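You operate a simulated robot arm through the tools that you are given. There is no shell and no other tool.

The job below is to be done with a simulated two-armed robot. You get a single attempt, and the scene is never put back.

Task
The pack was laid up with its stop pushed in: plug in, stop out, mains on, reset the trip.
Fine: plug in while the mains knob is off; the display ends on READY.

The check looks at the end state, three seconds after you hand in, the way a careful person would. Anything else that was tipped, shoved, dropped, spilled or broken makes it a failure.

Robot
Two 6-joint arms with two-finger grippers on one trunk that stands fixed in place. Base frame: the origin is at the foot of the trunk, x ahead of it, y to its left, z up. Lengths are in mm, angles in degrees, forces in N, time in s.
The left shoulder is at [30, 178, 1263], the right one opposite. With the tool pointing down near the work surface each hand reaches from about 600 to 680 mm from the base axis, measured 20 degrees to its own side. Payload 2.54 kg a hand.
The tool frame of a hand sits at the grasp point between the pads (the TCP): z along the fingers, y along the line on which they close. The tips reach 30 mm beyond it. The gripper opens to 116 mm. The gripper's body begins 95 mm behind the TCP.
Orientation is that of the tool frame in the base frame, as [roll, pitch, yaw] about the fixed x, y, z axes, in that order (R = Rz(yaw) Ry(pitch) Rx(roll)). With the fingers straight down and closing along the base's y, the tool's x points along the base's -x, its y along +y and its z along -z.

Tools
- The arms move only by the tool drive_tool. It takes "left_motion", "right_motion" or both (then of equal length, played together; a hand with none holds still); each is a list that holds one entry, the list of rows, each a list of 6 numbers: the shift along the tool's x, y, z in mm, then the turn, a rotation vector about the tool's x, y, z in degrees. In form: [[[tx, ty, tz, rx, ry, rz], ...]]. A call has 1 to 20 rows; each row shifts and turns the commanded pose from where the row before left it, along the tool's axes as they then stand. "left_grip" and "right_grip" are, for a hand that has rows, the finger opening in mm, from 0 to 116, set as the call begins (left out, the last holds). Each row takes 0.2 s and may step no farther than 50 mm and 8.6 degrees from the row before; otherwise, or with a gripper value out of range, the whole call is refused. Where a pose cannot be reached the arm comes as near as it can. A force on the tool above 40 N (or 10 N above the force at the start of the call, whichever is more), or a blocked arm, ends the call early, and 0.2 s more pass. Each finger travels about 153 mm/s and halts on what it meets, pressing with about 40 N; the grip force reading is that of the motor and also rises with nothing between the fingers. The clock runs only during rows and for 0.2 s after the last one: add rows that do not move to give the fingers time. The reply holds the time, the measured pose of the TCP, the force on the tool along the base axes, the opening and the grip force, in the units named above and with some noise, with the torque about the TCP (base axes, N m) and any sound that the robot's microphone picked up.
- Cameras (640 x 400 px; columns grow to the right, rows downward): "scene" is now at [46.1, -6, 1983.8]; the picture's right is [-0.09, -1.00, 0.00], its down [-0.78, 0.07, -0.62] and it looks along [0.62, -0.06, -0.78] (base axes); focal length 311 px, centre (320, 200). "left" rides on the left gripper at [69, 15, -122] in its tool frame; the picture's right is [-0.21, 0.98, 0.00], its down [-0.83, -0.18, -0.53] and it looks along [-0.52, -0.11, 0.85] (tool axes); focal length 251 px, centre (320, 200). "right" rides on the right gripper at [69, -15, -122] in its tool frame; the picture's right is [0.21, 0.98, 0.00], its down [-0.83, 0.18, -0.53] and it looks along [-0.52, 0.11, 0.85] (tool axes); focal length 251 px, centre (320, 200). There is no depth. A picture from a camera that has moved, and an enlarged one, comes with that camera's place and axes in the base frame and with its lens.
- get_image(camera): a new picture of that camera. It takes no simulated time.
- slide_trunk(by): slides the trunk up (or, below 0, down) by that many mm; the arms and the scene camera ride with it, the base frame stays. It gives what a move gives, with no picture.
- head_to(pan, tilt): turns the head with the scene camera to pan (to the left, within 143 degrees either way) and tilt (down, from -29 to 69), counted from straight ahead of the robot. It gives what a move gives.
- close_up(camera, box): a new picture of the part [left, top, right, bottom] of that camera's present view, enlarged. It takes no simulated time.
- job_done(): hands the job in; it is judged then, once.

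Nothing tells you positions but the pictures and the camera data. Unless the task says otherwise, let go and move clear before handing in.

The tools are called after "Emit:" by a JSON object that holds its "fn" and its "kwargs". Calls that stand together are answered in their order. drive_tool: Moves the arms, as the interface text tells. Its arguments: {"type":"object","properties":{"left_motion":{"type":"array","items":{"type":"array","items":{"type":"array","items":{"type":"number"}}}},"left_grip":{"type":"number"},"right_motion":{"type":"array","items":{"type":"array","items":{"type":"array","items":{"type":"number"}}}},"right_grip":{"type":"number"}},"required":[]} The other tools are called the same way: slide_trunk (by) slides the trunk up or down; head_to (pan, tilt) turns the head that bears the scene camera; get_image (camera) takes a picture; close_up (camera, box) takes an enlarged picture of a part of a camera's view; job_done () hands the job in.

At the start:

```text
time: 0.0
left_tcp_pos: [460.9, 183.7, 1455.9]
left_tool_rot: [179.9, 0.0, -180.0]
left_ft_force: [-0.2, 0.5, 0.7]
left_ft_torque: [-0.02, 0.0, 0.0]
left_grip_width: 116.0
left_grip_force: 0.0
right_tcp_pos: [427.1, -240.0, 1484.2]
right_tool_rot: [-180.0, 0.0, 180.0]
right_ft_force: [0.4, 0.1, -0.2]
right_ft_torque: [0.01, 0.01, 0.0]
right_grip_width: 116.2
right_grip_force: 0.0
trunk travel left (down, up): [-475.0, 65.0]
head pan, tilt: [-5.2, 51.7]
```

scene: 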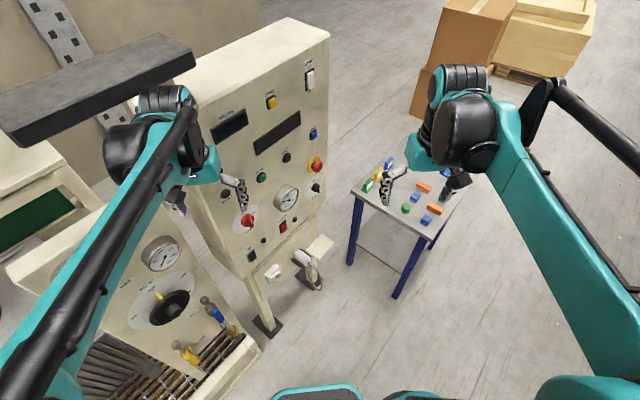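
right: 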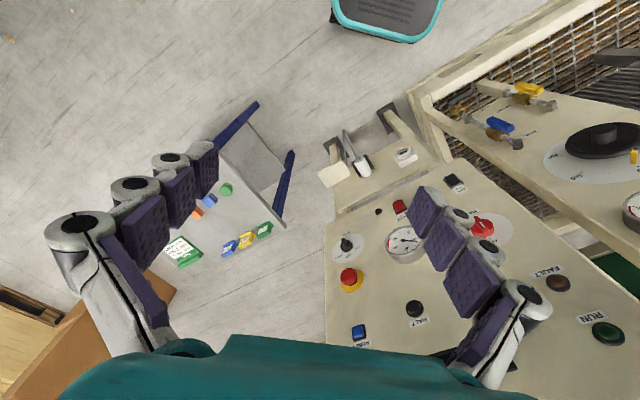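
left: 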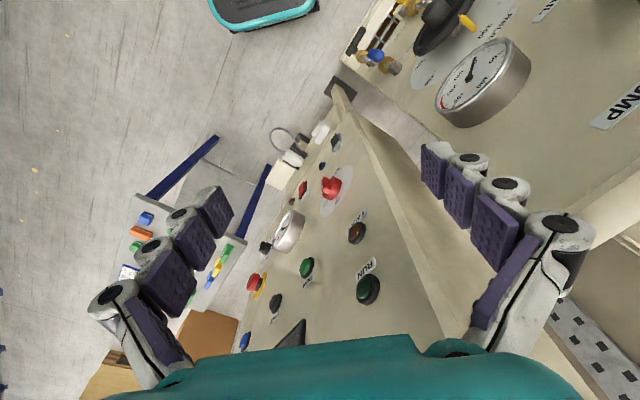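

I see a panel with knobs and buttons ahead, with a plug and socket on a small shelf below it, and a side table to the right. I'll look closer before moving anything.

Emit:
{"fn": "close_up", "kwargs": {"camera": "scene", "box": [180, 40, 340, 140]}}

Emit:
{"fn": "close_up", "kwargs": {"camera": "scene", "box": [190, 120, 350, 220]}}

Emit:
{"fn": "close_up", "kwargs": {"camera": "scene", "box": [220, 200, 380, 300]}}

Emit:
{"fn": "close_up", "kwargs": {"camera": "right", "box": [310, 90, 530, 228]}}

Emit:
{"fn": "close_up", "kwargs": {"camera": "right", "box": [320, 200, 640, 400]}}

Emit:
{"fn": "close_up", "kwargs": {"camera": "left", "box": [220, 110, 420, 235]}}

```text
4.00 times, centred on (260, 90) of scene
camera zoom: at [46.1, -6.0, 1983.8], right [-0.09, -1.0, 0.0], down [-0.78, 0.07, -0.62], along [0.62, -0.06, -0.78], focal length 1242 px, centre (560, 640)
```

zoom: 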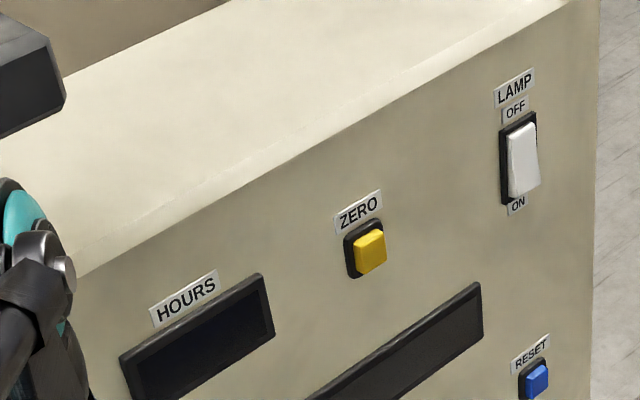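

```text
4.00 times, centred on (270, 170) of scene
camera zoom: at [46.1, -6.0, 1983.8], right [-0.09, -1.0, 0.0], down [-0.78, 0.07, -0.62], along [0.62, -0.06, -0.78], focal length 1242 px, centre (520, 320)
```

zoom: 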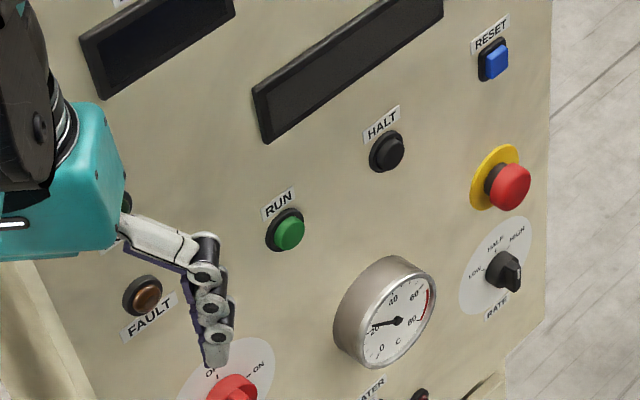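

```text
4.00 times, centred on (300, 250) of scene
camera zoom: at [46.1, -6.0, 1983.8], right [-0.09, -1.0, 0.0], down [-0.78, 0.07, -0.62], along [0.62, -0.06, -0.78], focal length 1242 px, centre (400, 0)
```

zoom: 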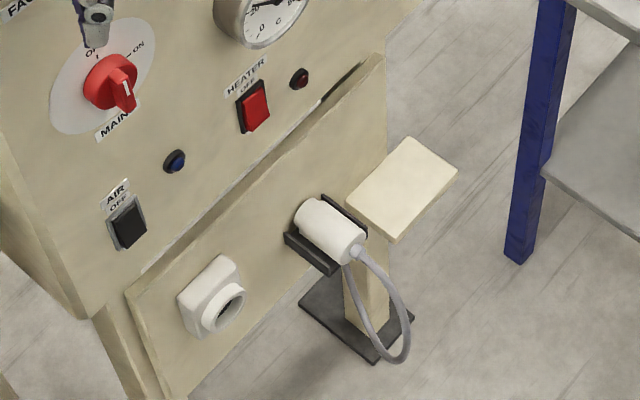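

```text
2.90 times, centred on (420, 159) of right
camera zoom: at [357.8, -254.3, 1606.9], right [-0.21, 0.98, 0.0], down [0.83, 0.18, 0.53], along [0.52, 0.11, -0.85], focal length 729 px, centre (30, 319)
```

zoom: 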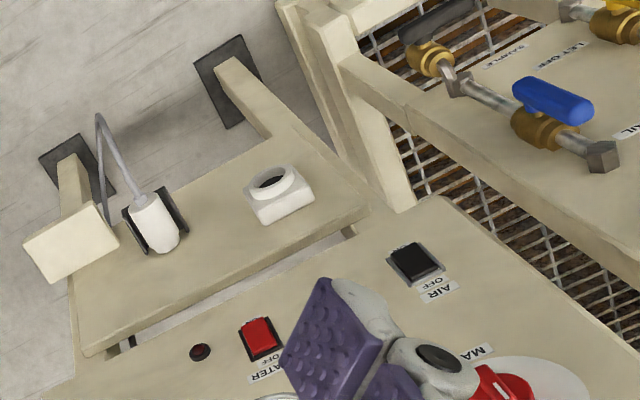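

```text
2.00 times, centred on (480, 300) of right
camera zoom: at [357.8, -254.3, 1606.9], right [-0.21, 0.98, 0.0], down [0.83, 0.18, 0.53], along [0.52, 0.11, -0.85], focal length 503 px, centre (0, 0)
```

zoom: 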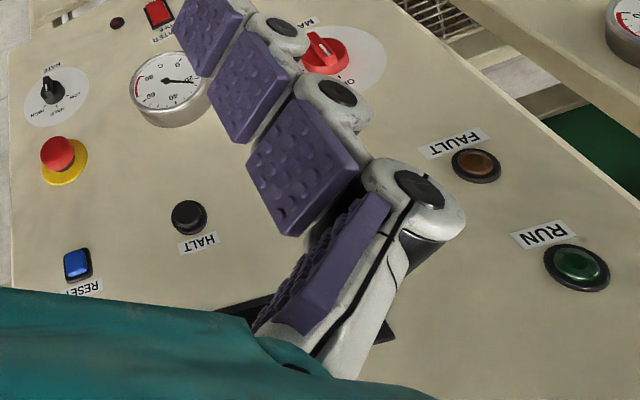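

```text
3.20 times, centred on (320, 172) of left
camera zoom: at [391.2, 196.4, 1576.4], right [0.21, 0.98, 0.0], down [0.83, -0.18, 0.53], along [0.52, -0.11, -0.85], focal length 805 px, centre (320, 288)
```

zoom: 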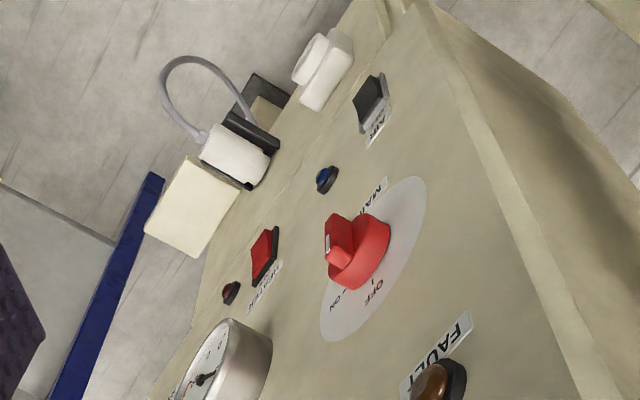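

The panel is a near-vertical face, turned about 45° (facing back and right). I put the e-stop near (855,-70,1153), RESET near (866,-60,1294), the mains knob near (617,170,1177) and the plug near (750,13,645). I'll zoom in on the details next.

Emit:
{"fn": "close_up", "kwargs": {"camera": "scene", "box": [225, 200, 265, 225]}}

Emit:
{"fn": "close_up", "kwargs": {"camera": "scene", "box": [255, 235, 335, 285]}}

Emit:
{"fn": "close_up", "kwargs": {"camera": "scene", "box": [300, 145, 340, 170]}}

Emit:
{"fn": "close_up", "kwargs": {"camera": "left", "box": [290, 160, 370, 210]}}

Emit:
{"fn": "close_up", "kwargs": {"camera": "left", "box": [260, 110, 340, 160]}}

Emit:
{"fn": "close_up", "kwargs": {"camera": "scene", "box": [0, 0, 320, 200]}}

```text
16.00 times, centred on (245, 212) of scene
camera zoom: at [46.1, -6.0, 1983.8], right [-0.09, -1.0, 0.0], down [-0.78, 0.07, -0.62], along [0.62, -0.06, -0.78], focal length 4970 px, centre (1520, 0)
```

zoom: 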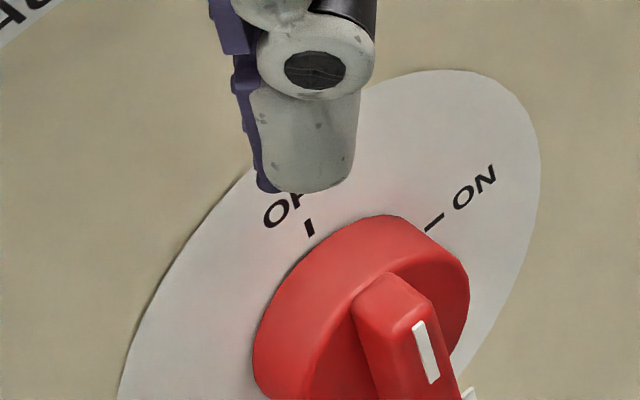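

```text
8.00 times, centred on (295, 260) of scene
camera zoom: at [46.1, -6.0, 1983.8], right [-0.09, -1.0, 0.0], down [-0.78, 0.07, -0.62], along [0.62, -0.06, -0.78], focal length 2485 px, centre (520, -280)
```

zoom: 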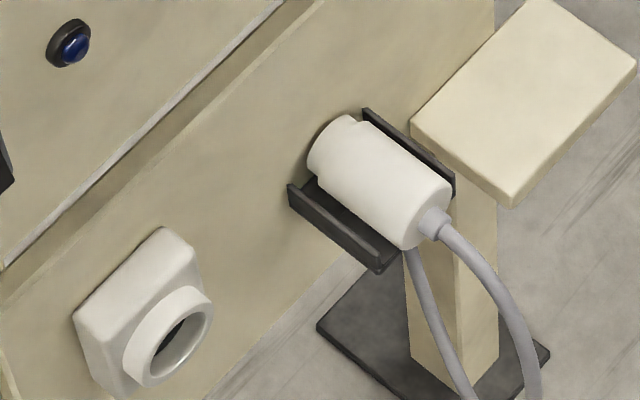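

```text
16.00 times, centred on (320, 158) of scene
camera zoom: at [46.1, -6.0, 1983.8], right [-0.09, -1.0, 0.0], down [-0.78, 0.07, -0.62], along [0.62, -0.06, -0.78], focal length 4970 px, centre (320, 880)
```

zoom: 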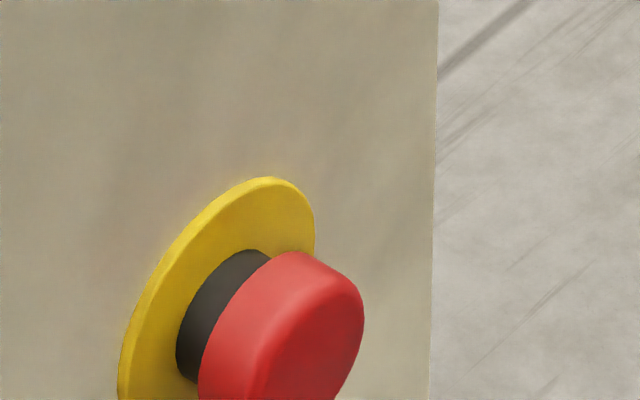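

```text
8.00 times, centred on (330, 185) of left
camera zoom: at [391.2, 196.4, 1576.4], right [0.21, 0.98, 0.0], down [0.83, -0.18, 0.53], along [0.52, -0.11, -0.85], focal length 2012 px, centre (240, 320)
```

zoom: 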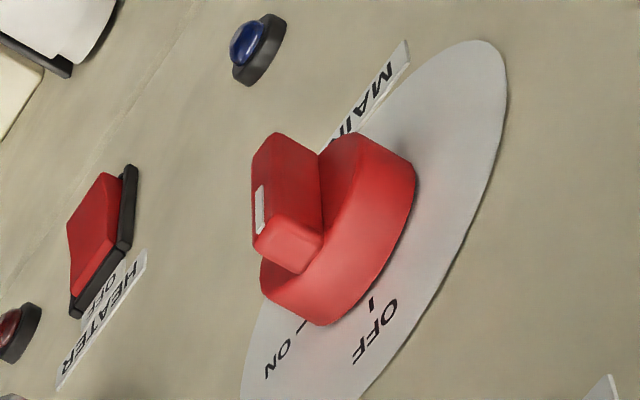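

```text
8.00 times, centred on (300, 135) of left
camera zoom: at [391.2, 196.4, 1576.4], right [0.21, 0.98, 0.0], down [0.83, -0.18, 0.53], along [0.52, -0.11, -0.85], focal length 2012 px, centre (480, 720)
```

zoom: 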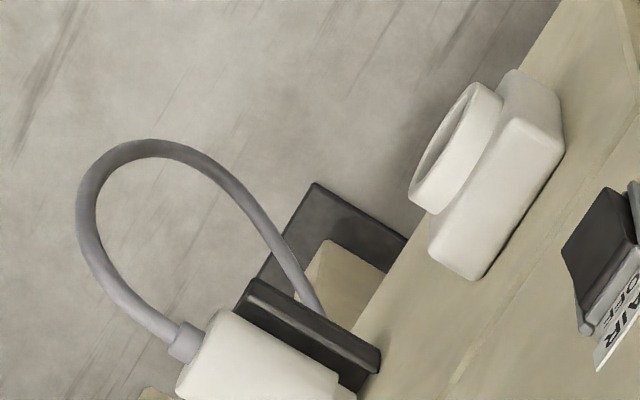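

```text
2.00 times, centred on (160, 100) of scene
camera zoom: at [46.1, -6.0, 1983.8], right [-0.09, -1.0, 0.0], down [-0.78, 0.07, -0.62], along [0.62, -0.06, -0.78], focal length 621 px, centre (640, 400)
```

zoom: 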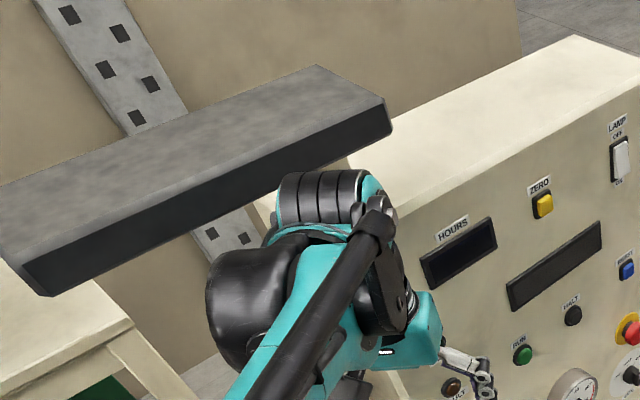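

The knob's bar and the plug in its black cradle are visible. The left side is crowded, with the pump console and an overhead bar. I'll pan the head to check the space around the arms before moving them.

Emit:
{"fn": "head_to", "kwargs": {"pan": 50, "tilt": 55}}

Emit:
{"fn": "get_image", "kwargs": {"camera": "scene"}}

Emit:
{"fn": "head_to", "kwargs": {"pan": -50, "tilt": 55}}

Emit:
{"fn": "get_image", "kwargs": {"camera": "scene"}}

Emit:
{"fn": "head_to", "kwargs": {"pan": 0, "tilt": 30}}

Emit:
{"fn": "get_image", "kwargs": {"camera": "scene"}}

```text
time: 1.2
left_tcp_pos: [460.0, 183.2, 1454.9]
left_tool_rot: [180.0, -0.1, 180.0]
left_ft_force: [0.6, 0.4, -0.2]
left_ft_torque: [0.01, 0.02, -0.02]
left_grip_width: 115.9
left_grip_force: 0.1
right_tcp_pos: [428.3, -238.4, 1484.0]
right_tool_rot: [180.0, 0.0, -180.0]
right_ft_force: [-1.0, -0.6, 0.2]
right_ft_torque: [-0.02, 0.01, 0.0]
right_grip_width: 116.0
right_grip_force: 0.0
trunk travel left (down, up): [-475.0, 65.0]
head pan, tilt: [50.0, 55.0]
```

```text
taken
camera scene: at [17.4, 56.1, 1979.5], right [0.77, -0.64, 0.0], down [-0.53, -0.63, -0.57], along [0.37, 0.44, -0.82], focal length 311 px, centre (320, 200)
```

scene: 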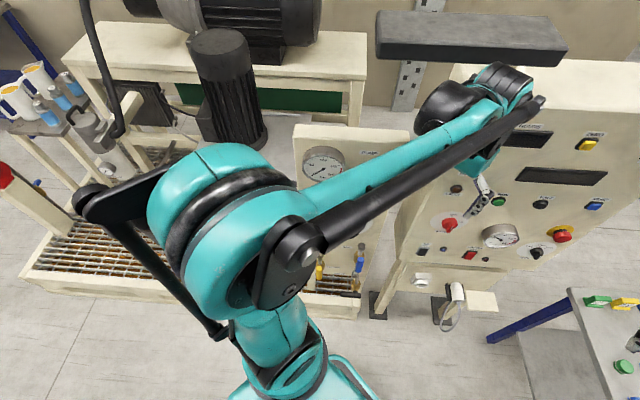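

```text
time: 3.0
left_tcp_pos: [460.7, 183.3, 1455.8]
left_tool_rot: [180.0, 0.0, 180.0]
left_ft_force: [-0.1, 0.7, 0.5]
left_ft_torque: [0.03, 0.0, -0.01]
left_grip_width: 115.9
left_grip_force: 0.0
right_tcp_pos: [427.6, -237.7, 1486.0]
right_tool_rot: [-179.9, 0.0, 180.0]
right_ft_force: [-0.4, 0.7, -0.2]
right_ft_torque: [0.01, 0.03, -0.02]
right_grip_width: 115.9
right_grip_force: 0.1
trunk travel left (down, up): [-475.0, 65.0]
head pan, tilt: [-50.0, 55.0]
```

```text
taken
camera scene: at [17.4, -54.3, 1979.5], right [-0.77, -0.64, 0.0], down [-0.53, 0.63, -0.57], along [0.37, -0.44, -0.82], focal length 311 px, centre (320, 200)
```

scene: 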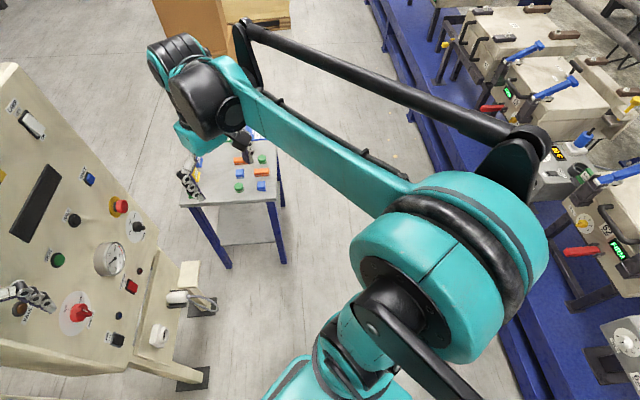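

```text
time: 4.2
left_tcp_pos: [460.9, 183.5, 1456.2]
left_tool_rot: [180.0, 0.0, 180.0]
left_ft_force: [-0.2, 0.7, -0.2]
left_ft_torque: [-0.01, 0.02, 0.0]
left_grip_width: 116.1
left_grip_force: 0.1
right_tcp_pos: [427.1, -239.0, 1484.4]
right_tool_rot: [180.0, 0.0, 180.0]
right_ft_force: [0.1, 0.5, 0.4]
right_ft_torque: [-0.01, 0.01, 0.02]
right_grip_width: 116.0
right_grip_force: 0.0
trunk travel left (down, up): [-475.0, 65.0]
head pan, tilt: [0.0, 30.0]
```

```text
taken
camera scene: at [61.4, 0.8, 2015.4], right [0.0, -1.0, 0.0], down [-0.5, 0.0, -0.87], along [0.87, 0.0, -0.5], focal length 311 px, centre (320, 200)
```

scene: 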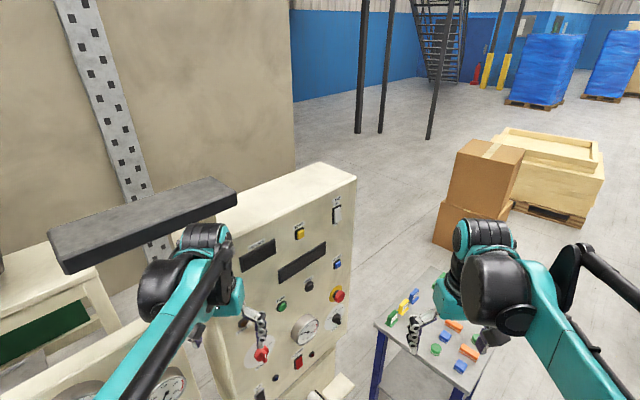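

The left arm lies over the gauge panel, so I'll leave the trunk where it is for now. I'm bringing the right hand forward and turning it to face the panel for a frontal view.

Emit:
{"fn": "drive_tool", "kwargs": {"right_motion": [[[-33, 15, 21, 0, 0, 0], [-33, 15, 21, 0, 0, 0], [-33, 15, 21, 0, 0, 0], [-33, 15, 21, 0, 0, 0], [0, 0, 0, 0, 0, -7.5], [0, 0, 0, 0, 0, -7.5], [0, 0, 0, 0, 0, -7.5], [0, 0, 0, 0, 0, -7.5], [0, 0, 0, 0, 0, -7.5], [0, 0, 0, 0, 0, -7.5]]]}}

Emit:
{"fn": "drive_tool", "kwargs": {"right_motion": [[[0, 0, 0, 0, -7.5, 0], [0, 0, 0, 0, -7.5, 0], [0, 0, 0, 0, -7.5, 0], [0, 0, 0, 0, -7.5, 0], [0, 0, 0, 0, -7.5, 0], [0, 0, 0, 0, -7.5, 0]]]}}

Emit:
{"fn": "get_image", "kwargs": {"camera": "scene"}}

Emit:
{"fn": "get_image", "kwargs": {"camera": "right"}}

```text
time: 6.4
left_tcp_pos: [461.0, 182.2, 1455.2]
left_tool_rot: [180.0, 0.0, 180.0]
left_ft_force: [-0.7, -0.5, -0.2]
left_ft_torque: [0.0, 0.04, -0.03]
left_grip_width: 116.1
left_grip_force: 0.1
right_tcp_pos: [560.7, -179.1, 1400.8]
right_tool_rot: [-180.0, 0.0, -135.0]
right_ft_force: [0.4, 0.3, 0.8]
right_ft_torque: [0.0, -0.01, -0.04]
right_grip_width: 116.0
right_grip_force: 0.1
trunk travel left (down, up): [-475.0, 65.0]
head pan, tilt: [0.0, 30.0]
```

```text
time: 7.8
left_tcp_pos: [460.5, 183.2, 1454.5]
left_tool_rot: [-180.0, -0.1, 180.0]
left_ft_force: [-0.3, -0.6, 0.0]
left_ft_torque: [0.01, 0.02, -0.01]
left_grip_width: 115.9
left_grip_force: 0.0
right_tcp_pos: [559.1, -180.2, 1401.3]
right_tool_rot: [-180.0, 45.2, -135.0]
right_ft_force: [1.0, -0.2, -0.1]
right_ft_torque: [-0.04, 0.02, -0.01]
right_grip_width: 116.1
right_grip_force: 0.0
trunk travel left (down, up): [-475.0, 65.0]
head pan, tilt: [0.0, 30.0]
```

```text
taken
camera scene: at [61.3, 0.1, 2015.5], right [0.0, -1.0, 0.0], down [-0.5, 0.0, -0.87], along [0.87, 0.0, -0.5], focal length 311 px, centre (320, 200)
```

scene: 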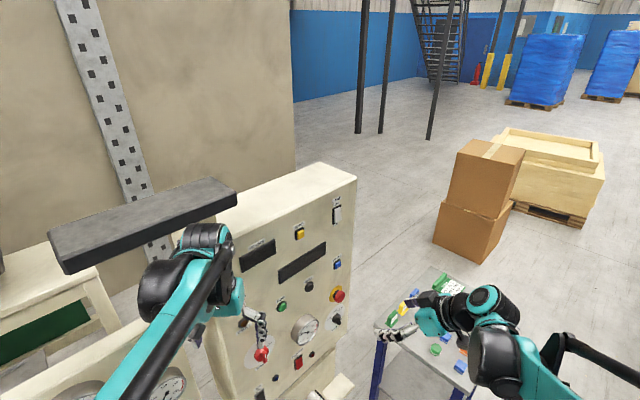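

```text
taken
camera right: at [474.1, -286.0, 1438.3], right [-0.8, 0.58, -0.15], down [0.02, 0.27, 0.96], along [0.6, 0.76, -0.23], focal length 251 px, centre (320, 200)
```

right: 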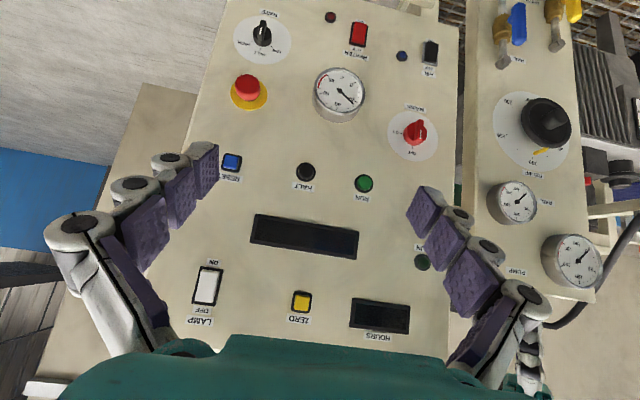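

The panel face is in clear view from the right camera, upside down. I'll zoom in on the knob, the stop and the lower area.

Emit:
{"fn": "close_up", "kwargs": {"camera": "right", "box": [370, 95, 450, 145]}}

Emit:
{"fn": "close_up", "kwargs": {"camera": "right", "box": [215, 60, 295, 110]}}

Emit:
{"fn": "close_up", "kwargs": {"camera": "right", "box": [200, 0, 460, 162]}}

Emit:
{"fn": "close_up", "kwargs": {"camera": "right", "box": [200, 130, 440, 280]}}

Emit:
{"fn": "close_up", "kwargs": {"camera": "scene", "box": [200, 300, 360, 400]}}

```text
8.00 times, centred on (410, 120) of right
camera zoom: at [474.1, -286.0, 1438.3], right [-0.8, 0.58, -0.15], down [0.02, 0.27, 0.96], along [0.6, 0.76, -0.23], focal length 2012 px, centre (-400, 840)
```

zoom: 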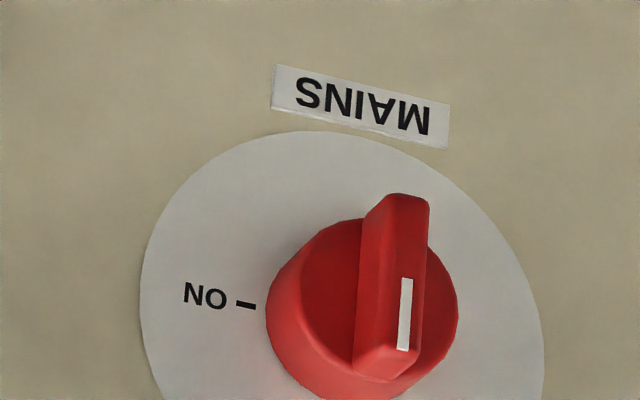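

```text
8.00 times, centred on (255, 85) of right
camera zoom: at [474.1, -286.0, 1438.3], right [-0.8, 0.58, -0.15], down [0.02, 0.27, 0.96], along [0.6, 0.76, -0.23], focal length 2012 px, centre (840, 1120)
```

zoom: 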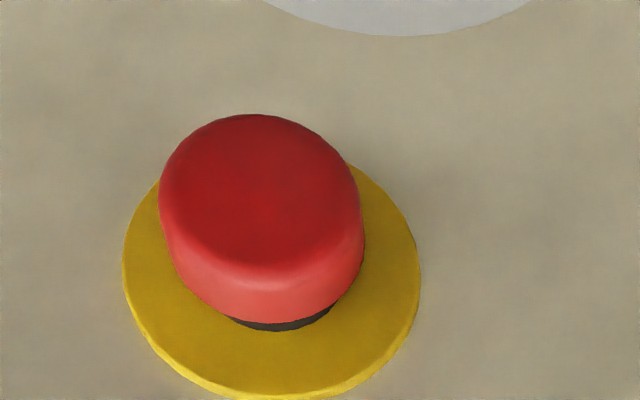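

```text
2.46 times, centred on (330, 81) of right
camera zoom: at [474.1, -286.0, 1438.3], right [-0.8, 0.58, -0.15], down [0.02, 0.27, 0.96], along [0.6, 0.76, -0.23], focal length 619 px, centre (295, 493)
```

zoom: 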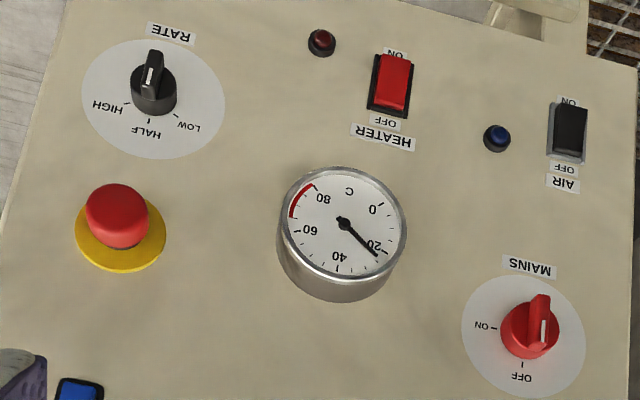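

```text
2.67 times, centred on (320, 205) of right
camera zoom: at [474.1, -286.0, 1438.3], right [-0.8, 0.58, -0.15], down [0.02, 0.27, 0.96], along [0.6, 0.76, -0.23], focal length 670 px, centre (320, 187)
```

zoom: 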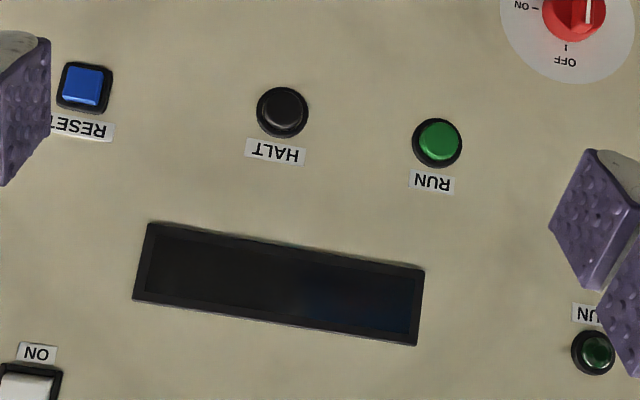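

```text
4.00 times, centred on (280, 350) of scene
camera zoom: at [61.3, 0.1, 2015.5], right [0.0, -1.0, 0.0], down [-0.5, 0.0, -0.87], along [0.87, 0.0, -0.5], focal length 1242 px, centre (480, -400)
```

zoom: 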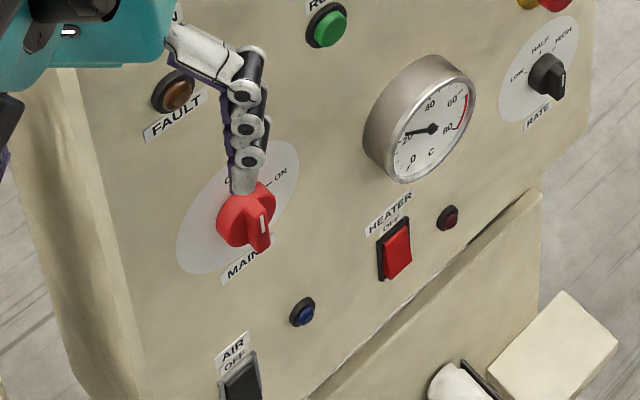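

The mains knob points to OFF (up), with ON at 90° clockwise. The panel is vertical, its normal at 45°, lying at n≈573, with the e-stop at u≈652, z≈1152. I'm lowering the right hand to look at the plug and socket.

Emit:
{"fn": "drive_tool", "kwargs": {"right_motion": [[[31, 0, 31, 0, 0, 0], [31, 0, 31, 0, 0, 0], [31, 0, 31, 0, 0, 0], [31, 0, 31, 0, 0, 0], [31, 0, 31, 0, 0, 0], [31, 0, 31, 0, 0, 0], [31, 0, 31, 0, 0, 0], [31, 0, 31, 0, 0, 0], [31, 0, 31, 0, 0, 0], [31, 0, 31, 0, 0, 0]]]}}

Emit:
{"fn": "get_image", "kwargs": {"camera": "right"}}

Emit:
{"fn": "head_to", "kwargs": {"pan": -10, "tilt": 55}}

Emit:
{"fn": "get_image", "kwargs": {"camera": "scene"}}

```text
time: 10.0
left_tcp_pos: [461.6, 182.8, 1454.4]
left_tool_rot: [180.0, -0.1, 180.0]
left_ft_force: [-0.5, 0.1, 0.3]
left_ft_torque: [-0.01, 0.03, 0.03]
left_grip_width: 115.9
left_grip_force: 0.0
right_tcp_pos: [649.8, -208.9, 1012.6]
right_tool_rot: [179.8, 44.9, -135.1]
right_ft_force: [0.0, 0.1, 0.0]
right_ft_torque: [0.02, 0.03, 0.02]
right_grip_width: 115.8
right_grip_force: 0.0
right hand out of reach, approached as far as the arm can: row 6, 7, 8, 9, 10
trunk travel left (down, up): [-475.0, 65.0]
head pan, tilt: [0.0, 30.0]
```

```text
taken
camera right: at [565.0, -313.5, 1050.8], right [-0.8, 0.58, -0.15], down [0.02, 0.27, 0.96], along [0.6, 0.77, -0.23], focal length 251 px, centre (320, 200)
```

right: 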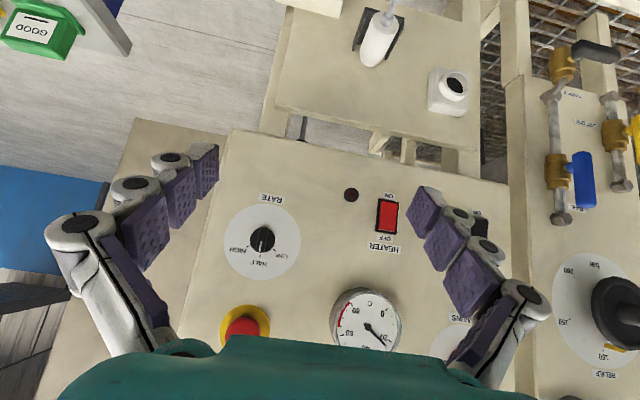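

```text
time: 10.9
left_tcp_pos: [460.5, 183.2, 1455.5]
left_tool_rot: [-180.0, 0.0, -180.0]
left_ft_force: [0.0, 0.1, 0.8]
left_ft_torque: [-0.01, -0.01, 0.01]
left_grip_width: 115.9
left_grip_force: 0.1
right_tcp_pos: [649.0, -206.4, 1015.3]
right_tool_rot: [179.8, 44.9, -134.9]
right_ft_force: [0.4, -0.3, 0.4]
right_ft_torque: [0.01, 0.01, 0.01]
right_grip_width: 116.0
right_grip_force: 0.0
trunk travel left (down, up): [-475.0, 65.0]
head pan, tilt: [-10.0, 55.0]
```

```text
taken
camera scene: at [42.0, -11.6, 1979.5], right [-0.17, -0.98, 0.0], down [-0.81, 0.14, -0.57], along [0.57, -0.1, -0.82], focal length 311 px, centre (320, 200)
```

scene: 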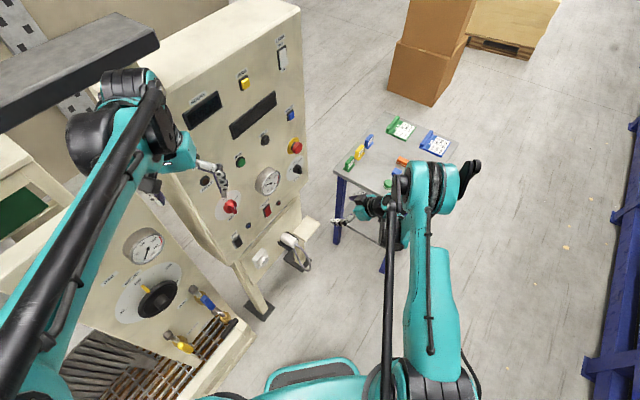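

The right arm has an inner reach limit at this low height, so I need to lower the trunk. First I'll lift the right hand back up, and swing the left arm inward, away from the console and the overhead bar.

Emit:
{"fn": "drive_tool", "kwargs": {"right_motion": [[[-31, 0, -31, 0, 0, 0], [-31, 0, -31, 0, 0, 0], [-31, 0, -31, 0, 0, 0], [-31, 0, -31, 0, 0, 0], [-31, 0, -31, 0, 0, 0], [-31, 0, -31, 0, 0, 0]]], "left_motion": [[[2, -15, 3, 0, 0, 0], [2, -15, 3, 0, 0, 0], [2, -15, 3, 0, 0, 0], [2, -15, 3, 0, 0, 0], [2, -15, 3, 0, 0, 0], [2, -15, 3, 0, 0, 0]]]}}

Emit:
{"fn": "head_to", "kwargs": {"pan": 50, "tilt": 55}}

Emit:
{"fn": "get_image", "kwargs": {"camera": "scene"}}

Emit:
{"fn": "get_image", "kwargs": {"camera": "left"}}

```text
time: 12.3
left_tcp_pos: [446.4, 94.1, 1437.0]
left_tool_rot: [179.9, 0.1, 179.9]
left_ft_force: [-1.1, 0.0, 0.4]
left_ft_torque: [-0.04, -0.03, -0.02]
left_grip_width: 115.9
left_grip_force: 0.1
right_tcp_pos: [647.8, -207.3, 1277.9]
right_tool_rot: [180.0, 44.9, -135.0]
right_ft_force: [0.0, 0.6, 0.4]
right_ft_torque: [-0.02, -0.03, -0.02]
right_grip_width: 115.9
right_grip_force: 0.1
trunk travel left (down, up): [-475.0, 65.0]
head pan, tilt: [-10.0, 55.0]
```

```text
time: 13.6
left_tcp_pos: [449.1, 93.8, 1437.1]
left_tool_rot: [179.9, -0.1, 180.0]
left_ft_force: [0.2, -0.2, 0.1]
left_ft_torque: [0.01, 0.01, 0.0]
left_grip_width: 116.1
left_grip_force: 0.1
right_tcp_pos: [649.2, -207.1, 1278.0]
right_tool_rot: [-180.0, 45.0, -135.0]
right_ft_force: [0.0, 0.1, 0.0]
right_ft_torque: [0.01, 0.02, 0.0]
right_grip_width: 115.9
right_grip_force: 0.0
trunk travel left (down, up): [-475.0, 65.0]
head pan, tilt: [50.0, 55.0]
```

```text
taken
camera scene: at [17.7, 56.0, 1979.5], right [0.77, -0.64, 0.0], down [-0.53, -0.63, -0.57], along [0.37, 0.44, -0.82], focal length 311 px, centre (320, 200)
```

scene: 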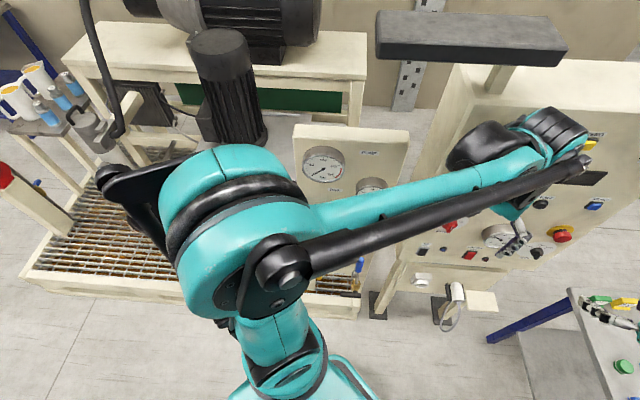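

```text
taken
camera left: at [379.6, 106.8, 1558.0], right [0.21, 0.98, 0.0], down [0.83, -0.18, 0.53], along [0.52, -0.11, -0.85], focal length 251 px, centre (320, 200)
```

left: 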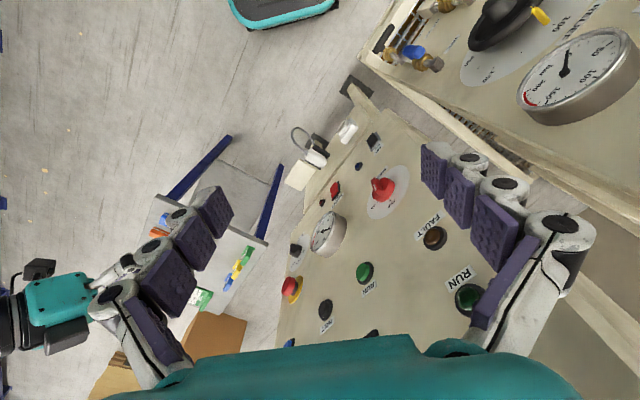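

Both arms are clear. The console lies in the same plane as the panel (n≥560), and the left arm stays at n<400. I'm lowering the trunk in steps.

Emit:
{"fn": "slide_trunk", "kwargs": {"by": -200}}

Emit:
{"fn": "get_image", "kwargs": {"camera": "scene"}}

Emit:
{"fn": "get_image", "kwargs": {"camera": "right"}}

```text
time: 15.7
left_tcp_pos: [448.9, 92.9, 1237.5]
left_tool_rot: [-180.0, 0.0, -180.0]
left_ft_force: [0.2, 0.2, -0.2]
left_ft_torque: [-0.02, -0.01, 0.0]
left_grip_width: 115.9
left_grip_force: 0.0
right_tcp_pos: [648.0, -207.0, 1078.2]
right_tool_rot: [-179.9, 45.0, -135.0]
right_ft_force: [0.0, 0.6, 0.7]
right_ft_torque: [-0.01, -0.02, -0.01]
right_grip_width: 116.0
right_grip_force: 0.1
trunk travel left (down, up): [-275.0, 265.0]
head pan, tilt: [50.0, 55.0]
```

```text
taken
camera scene: at [17.2, 56.1, 1779.6], right [0.77, -0.64, 0.0], down [-0.53, -0.63, -0.57], along [0.37, 0.44, -0.82], focal length 311 px, centre (320, 200)
```

scene: 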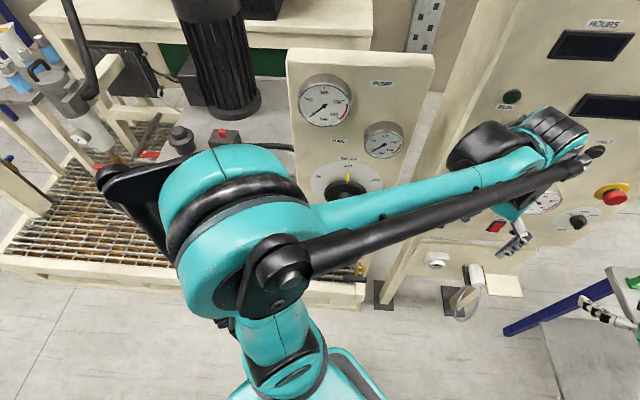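

```text
taken
camera right: at [563.5, -313.3, 1115.8], right [-0.8, 0.58, -0.15], down [0.02, 0.27, 0.96], along [0.6, 0.76, -0.23], focal length 251 px, centre (320, 200)
```

right: 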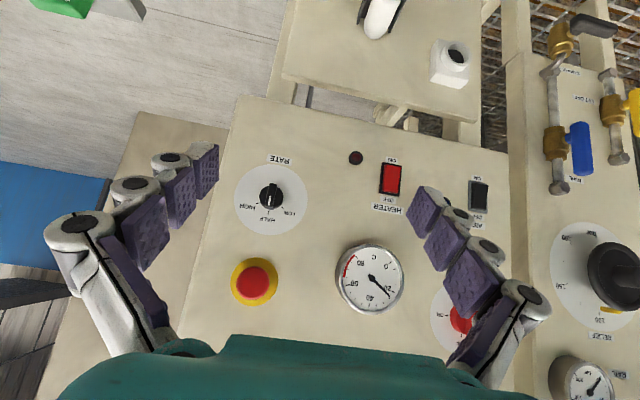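

Still clear all round, so I'm lowering further.

Emit:
{"fn": "slide_trunk", "kwargs": {"by": -200}}

Emit:
{"fn": "get_image", "kwargs": {"camera": "right"}}

Emit:
{"fn": "head_to", "kwargs": {"pan": -10, "tilt": 50}}

Emit:
{"fn": "get_image", "kwargs": {"camera": "scene"}}

```text
time: 17.9
left_tcp_pos: [448.5, 93.9, 1035.6]
left_tool_rot: [180.0, 0.0, -180.0]
left_ft_force: [0.4, -0.6, -0.5]
left_ft_torque: [0.01, 0.0, 0.0]
left_grip_width: 116.0
left_grip_force: 0.0
right_tcp_pos: [649.0, -206.8, 878.6]
right_tool_rot: [-180.0, 45.0, -134.9]
right_ft_force: [-0.1, -0.8, 0.7]
right_ft_torque: [-0.04, -0.02, 0.02]
right_grip_width: 116.1
right_grip_force: 0.1
trunk travel left (down, up): [-75.0, 465.0]
head pan, tilt: [50.0, 55.0]
```

```text
taken
camera right: at [563.4, -313.3, 915.8], right [-0.8, 0.58, -0.15], down [0.02, 0.27, 0.96], along [0.6, 0.76, -0.23], focal length 251 px, centre (320, 200)
```

right: 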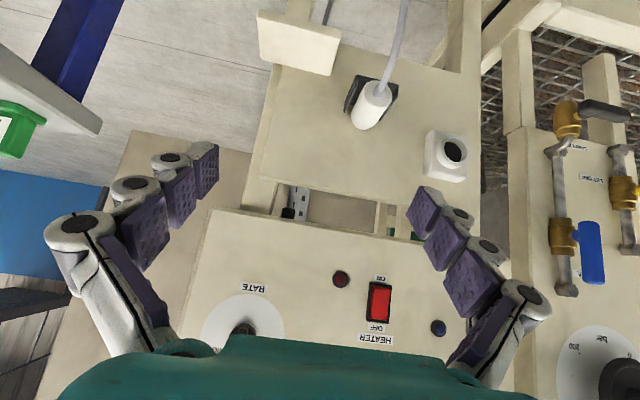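

```text
time: 19.2
left_tcp_pos: [449.3, 94.1, 1037.0]
left_tool_rot: [180.0, 0.1, 179.9]
left_ft_force: [-0.3, -0.1, -0.7]
left_ft_torque: [0.0, 0.04, -0.02]
left_grip_width: 116.1
left_grip_force: 0.0
right_tcp_pos: [649.3, -207.7, 878.2]
right_tool_rot: [-180.0, 45.0, -135.1]
right_ft_force: [-1.2, 0.4, -0.3]
right_ft_torque: [0.0, -0.03, -0.04]
right_grip_width: 115.8
right_grip_force: 0.0
trunk travel left (down, up): [-75.0, 465.0]
head pan, tilt: [-10.0, 50.0]
```

```text
taken
camera scene: at [46.8, -12.5, 1586.0], right [-0.17, -0.98, 0.0], down [-0.75, 0.13, -0.64], along [0.63, -0.11, -0.77], focal length 311 px, centre (320, 200)
```

scene: 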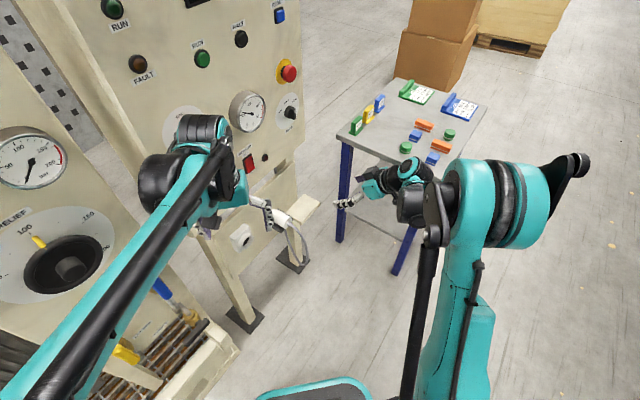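

The plug and socket are now well in view. I'm zooming in on them.

Emit:
{"fn": "close_up", "kwargs": {"camera": "right", "box": [320, 60, 416, 120]}}

Emit:
{"fn": "close_up", "kwargs": {"camera": "right", "box": [400, 110, 496, 170]}}

Emit:
{"fn": "close_up", "kwargs": {"camera": "right", "box": [240, 0, 480, 150]}}

Emit:
{"fn": "close_up", "kwargs": {"camera": "scene", "box": [190, 180, 350, 280]}}

```text
6.67 times, centred on (368, 90) of right
camera zoom: at [563.5, -313.3, 915.6], right [-0.8, 0.58, -0.15], down [0.02, 0.27, 0.96], along [0.6, 0.76, -0.23], focal length 1676 px, centre (0, 933)
```

zoom: 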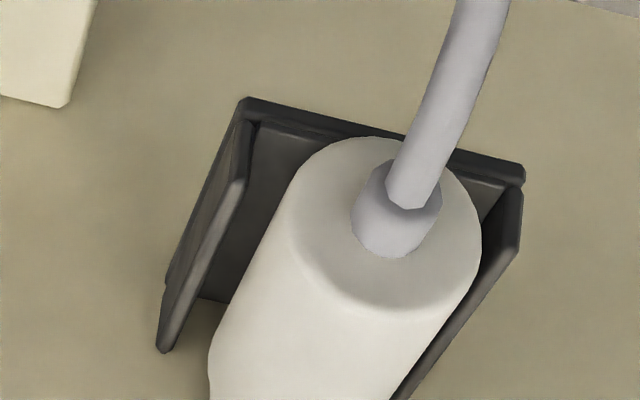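

```text
6.67 times, centred on (448, 140) of right
camera zoom: at [563.5, -313.3, 915.6], right [-0.8, 0.58, -0.15], down [0.02, 0.27, 0.96], along [0.6, 0.76, -0.23], focal length 1676 px, centre (-533, 600)
```

zoom: 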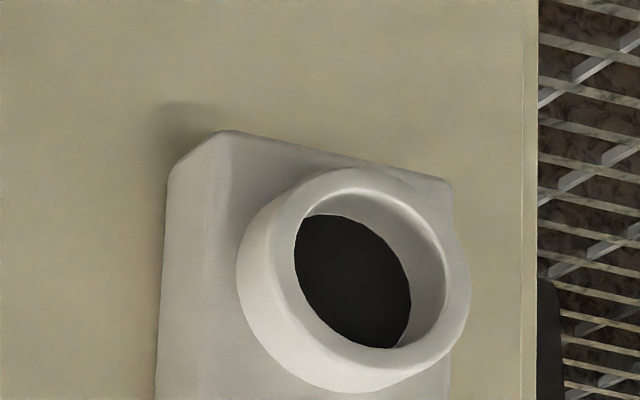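

```text
2.67 times, centred on (360, 75) of right
camera zoom: at [563.5, -313.3, 915.6], right [-0.8, 0.58, -0.15], down [0.02, 0.27, 0.96], along [0.6, 0.76, -0.23], focal length 670 px, centre (213, 533)
```

zoom: 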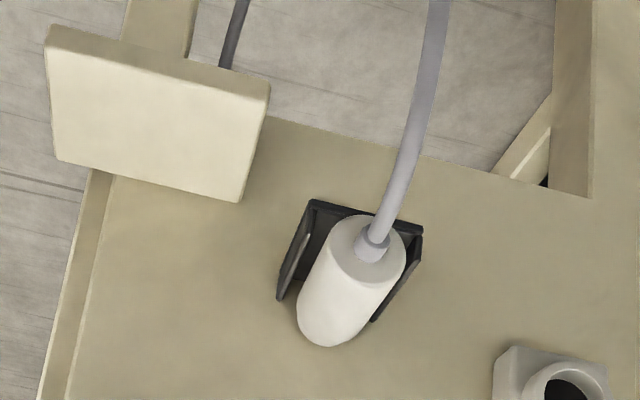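

```text
4.00 times, centred on (270, 230) of scene
camera zoom: at [46.8, -12.5, 1586.0], right [-0.17, -0.98, 0.0], down [-0.75, 0.13, -0.64], along [0.63, -0.11, -0.77], focal length 1242 px, centre (520, 80)
```

zoom: 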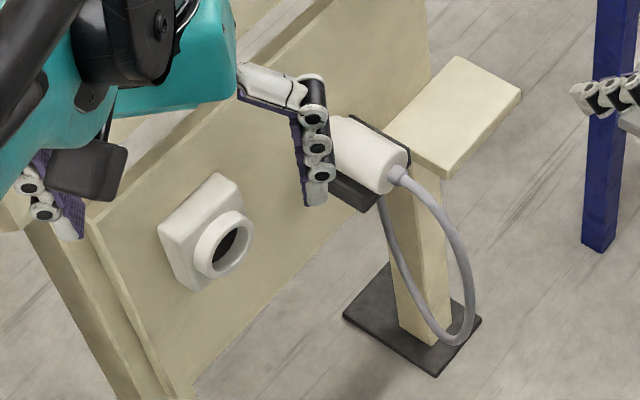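

I put the socket rim at (u 360, n 543, z 702) and the plug's cord end at (u 519, n 500, z 658). I'm checking the plug's far end and any key shape from the left camera.

Emit:
{"fn": "get_image", "kwargs": {"camera": "left"}}

Emit:
{"fn": "close_up", "kwargs": {"camera": "scene", "box": [260, 200, 308, 230]}}

Emit:
{"fn": "close_up", "kwargs": {"camera": "scene", "box": [222, 220, 270, 250]}}

Emit:
{"fn": "close_up", "kwargs": {"camera": "right", "box": [336, 80, 400, 120]}}

```text
taken
camera left: at [379.3, 106.8, 1158.1], right [0.21, 0.98, 0.0], down [0.83, -0.18, 0.53], along [0.52, -0.11, -0.85], focal length 251 px, centre (320, 200)
```

left: 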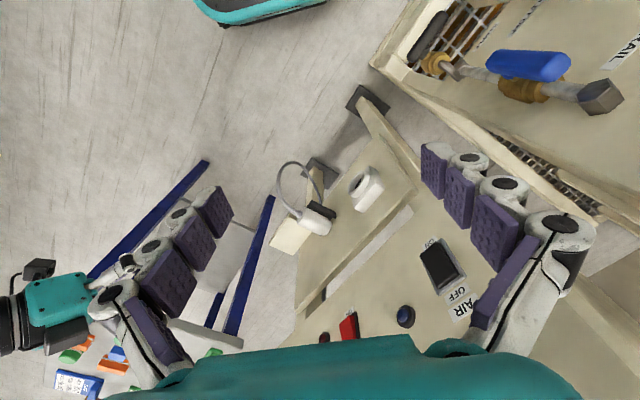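

```text
13.33 times, centred on (284, 215) of scene
camera zoom: at [46.8, -12.5, 1586.0], right [-0.17, -0.98, 0.0], down [-0.75, 0.13, -0.64], along [0.63, -0.11, -0.77], focal length 4142 px, centre (800, 0)
```

zoom: 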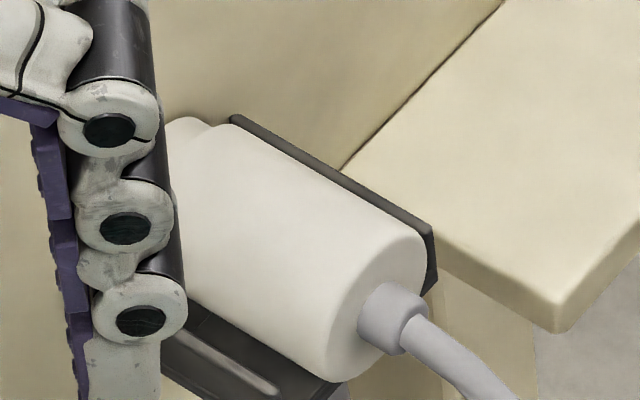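

```text
13.33 times, centred on (246, 235) of scene
camera zoom: at [46.8, -12.5, 1586.0], right [-0.17, -0.98, 0.0], down [-0.75, 0.13, -0.64], along [0.63, -0.11, -0.77], focal length 4142 px, centre (1307, -267)
```

zoom: 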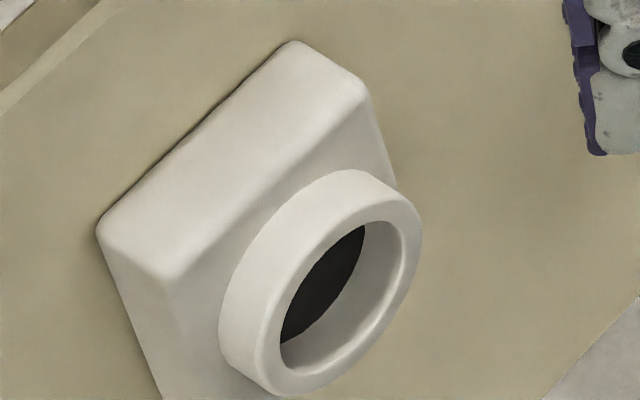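

```text
10.00 times, centred on (368, 100) of right
camera zoom: at [563.5, -313.3, 915.6], right [-0.8, 0.58, -0.15], down [0.02, 0.27, 0.96], along [0.6, 0.76, -0.23], focal length 2514 px, centre (-160, 1200)
```

zoom: 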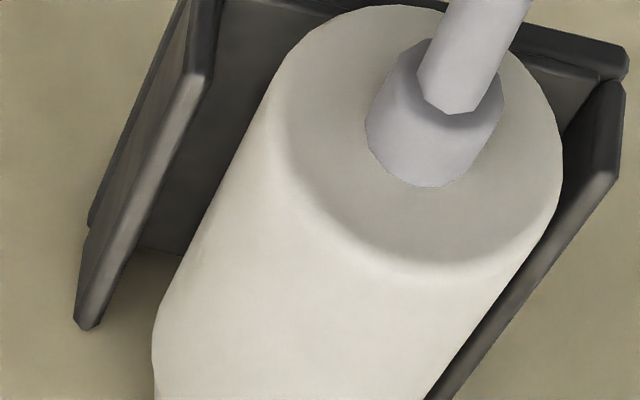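

The plug body is about 44 mm in diameter, with a narrower nose, and sits in a cradle whose walls rise to about mid-height. The cord hangs below, so I want the camera on the upper side. I'll roll the right tool 180° here in free space.

Emit:
{"fn": "drive_tool", "kwargs": {"right_motion": [[[0, 0, 0, 0, 0, 7.5], [0, 0, 0, 0, 0, 7.5], [0, 0, 0, 0, 0, 7.5], [0, 0, 0, 0, 0, 7.5], [0, 0, 0, 0, 0, 7.5], [0, 0, 0, 0, 0, 7.5], [0, 0, 0, 0, 0, 7.5], [0, 0, 0, 0, 0, 7.5], [0, 0, 0, 0, 0, 7.5], [0, 0, 0, 0, 0, 7.5], [0, 0, 0, 0, 0, 7.5], [0, 0, 0, 0, 0, 7.5]]]}}

Emit:
{"fn": "drive_tool", "kwargs": {"right_motion": [[[0, 0, 0, 0, 0, 7.5], [0, 0, 0, 0, 0, 7.5], [0, 0, 0, 0, 0, 7.5], [0, 0, 0, 0, 0, 7.5], [0, 0, 0, 0, 0, 7.5], [0, 0, 0, 0, 0, 7.5], [0, 0, 0, 0, 0, 7.5], [0, 0, 0, 0, 0, 7.5], [0, 0, 0, 0, 0, 7.5], [0, 0, 0, 0, 0, 7.5], [0, 0, 0, 0, 0, 7.5], [0, 0, 0, 0, 0, 7.5]]]}}

Emit:
{"fn": "get_image", "kwargs": {"camera": "right"}}

Emit:
{"fn": "get_image", "kwargs": {"camera": "scene"}}

```text
time: 21.8
left_tcp_pos: [448.7, 92.7, 1037.7]
left_tool_rot: [-179.9, 0.0, -180.0]
left_ft_force: [0.1, 0.6, -0.3]
left_ft_torque: [-0.01, -0.02, 0.0]
left_grip_width: 115.9
left_grip_force: 0.0
right_tcp_pos: [648.3, -207.5, 877.0]
right_tool_rot: [135.1, -0.1, 134.8]
right_ft_force: [-0.3, 0.0, 0.4]
right_ft_torque: [0.04, -0.03, 0.02]
right_grip_width: 116.3
right_grip_force: 0.1
trunk travel left (down, up): [-75.0, 465.0]
head pan, tilt: [-10.0, 50.0]
```

```text
time: 24.4
left_tcp_pos: [448.8, 92.5, 1036.9]
left_tool_rot: [-179.9, -0.2, -180.0]
left_ft_force: [0.0, 0.4, -0.5]
left_ft_torque: [-0.01, 0.0, 0.03]
left_grip_width: 115.9
left_grip_force: 0.0
right_tcp_pos: [648.7, -207.1, 877.8]
right_tool_rot: [-179.9, -45.0, 44.8]
right_ft_force: [0.1, 0.0, 0.1]
right_ft_torque: [0.0, 0.0, 0.0]
right_grip_width: 115.9
right_grip_force: 0.0
trunk travel left (down, up): [-75.0, 465.0]
head pan, tilt: [-10.0, 50.0]
```

```text
taken
camera right: at [611.4, -222.9, 1013.6], right [0.8, -0.58, 0.15], down [-0.55, -0.81, -0.21], along [0.24, 0.08, -0.97], focal length 251 px, centre (320, 200)
```

right: 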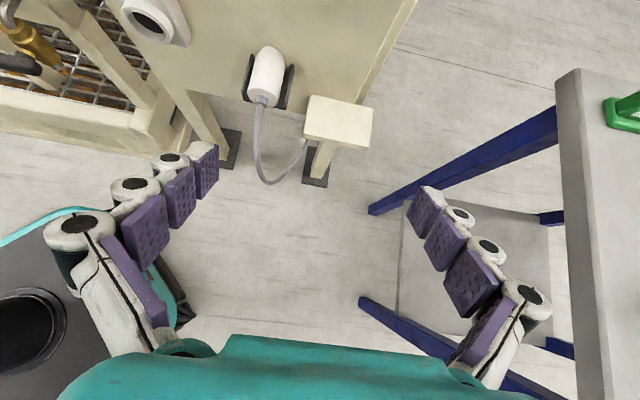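

```text
taken
camera scene: at [46.8, -12.5, 1586.0], right [-0.17, -0.98, 0.0], down [-0.75, 0.13, -0.64], along [0.63, -0.11, -0.77], focal length 311 px, centre (320, 200)
```

scene: 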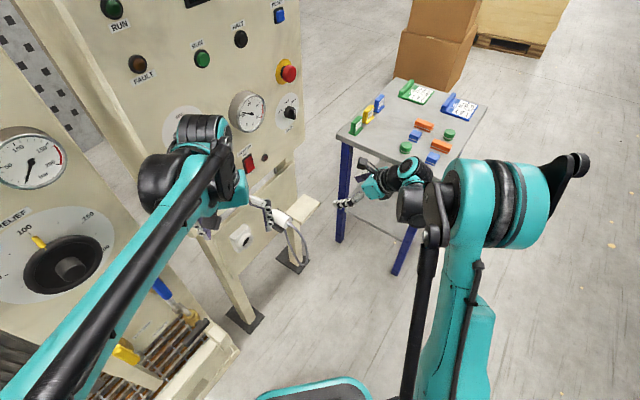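

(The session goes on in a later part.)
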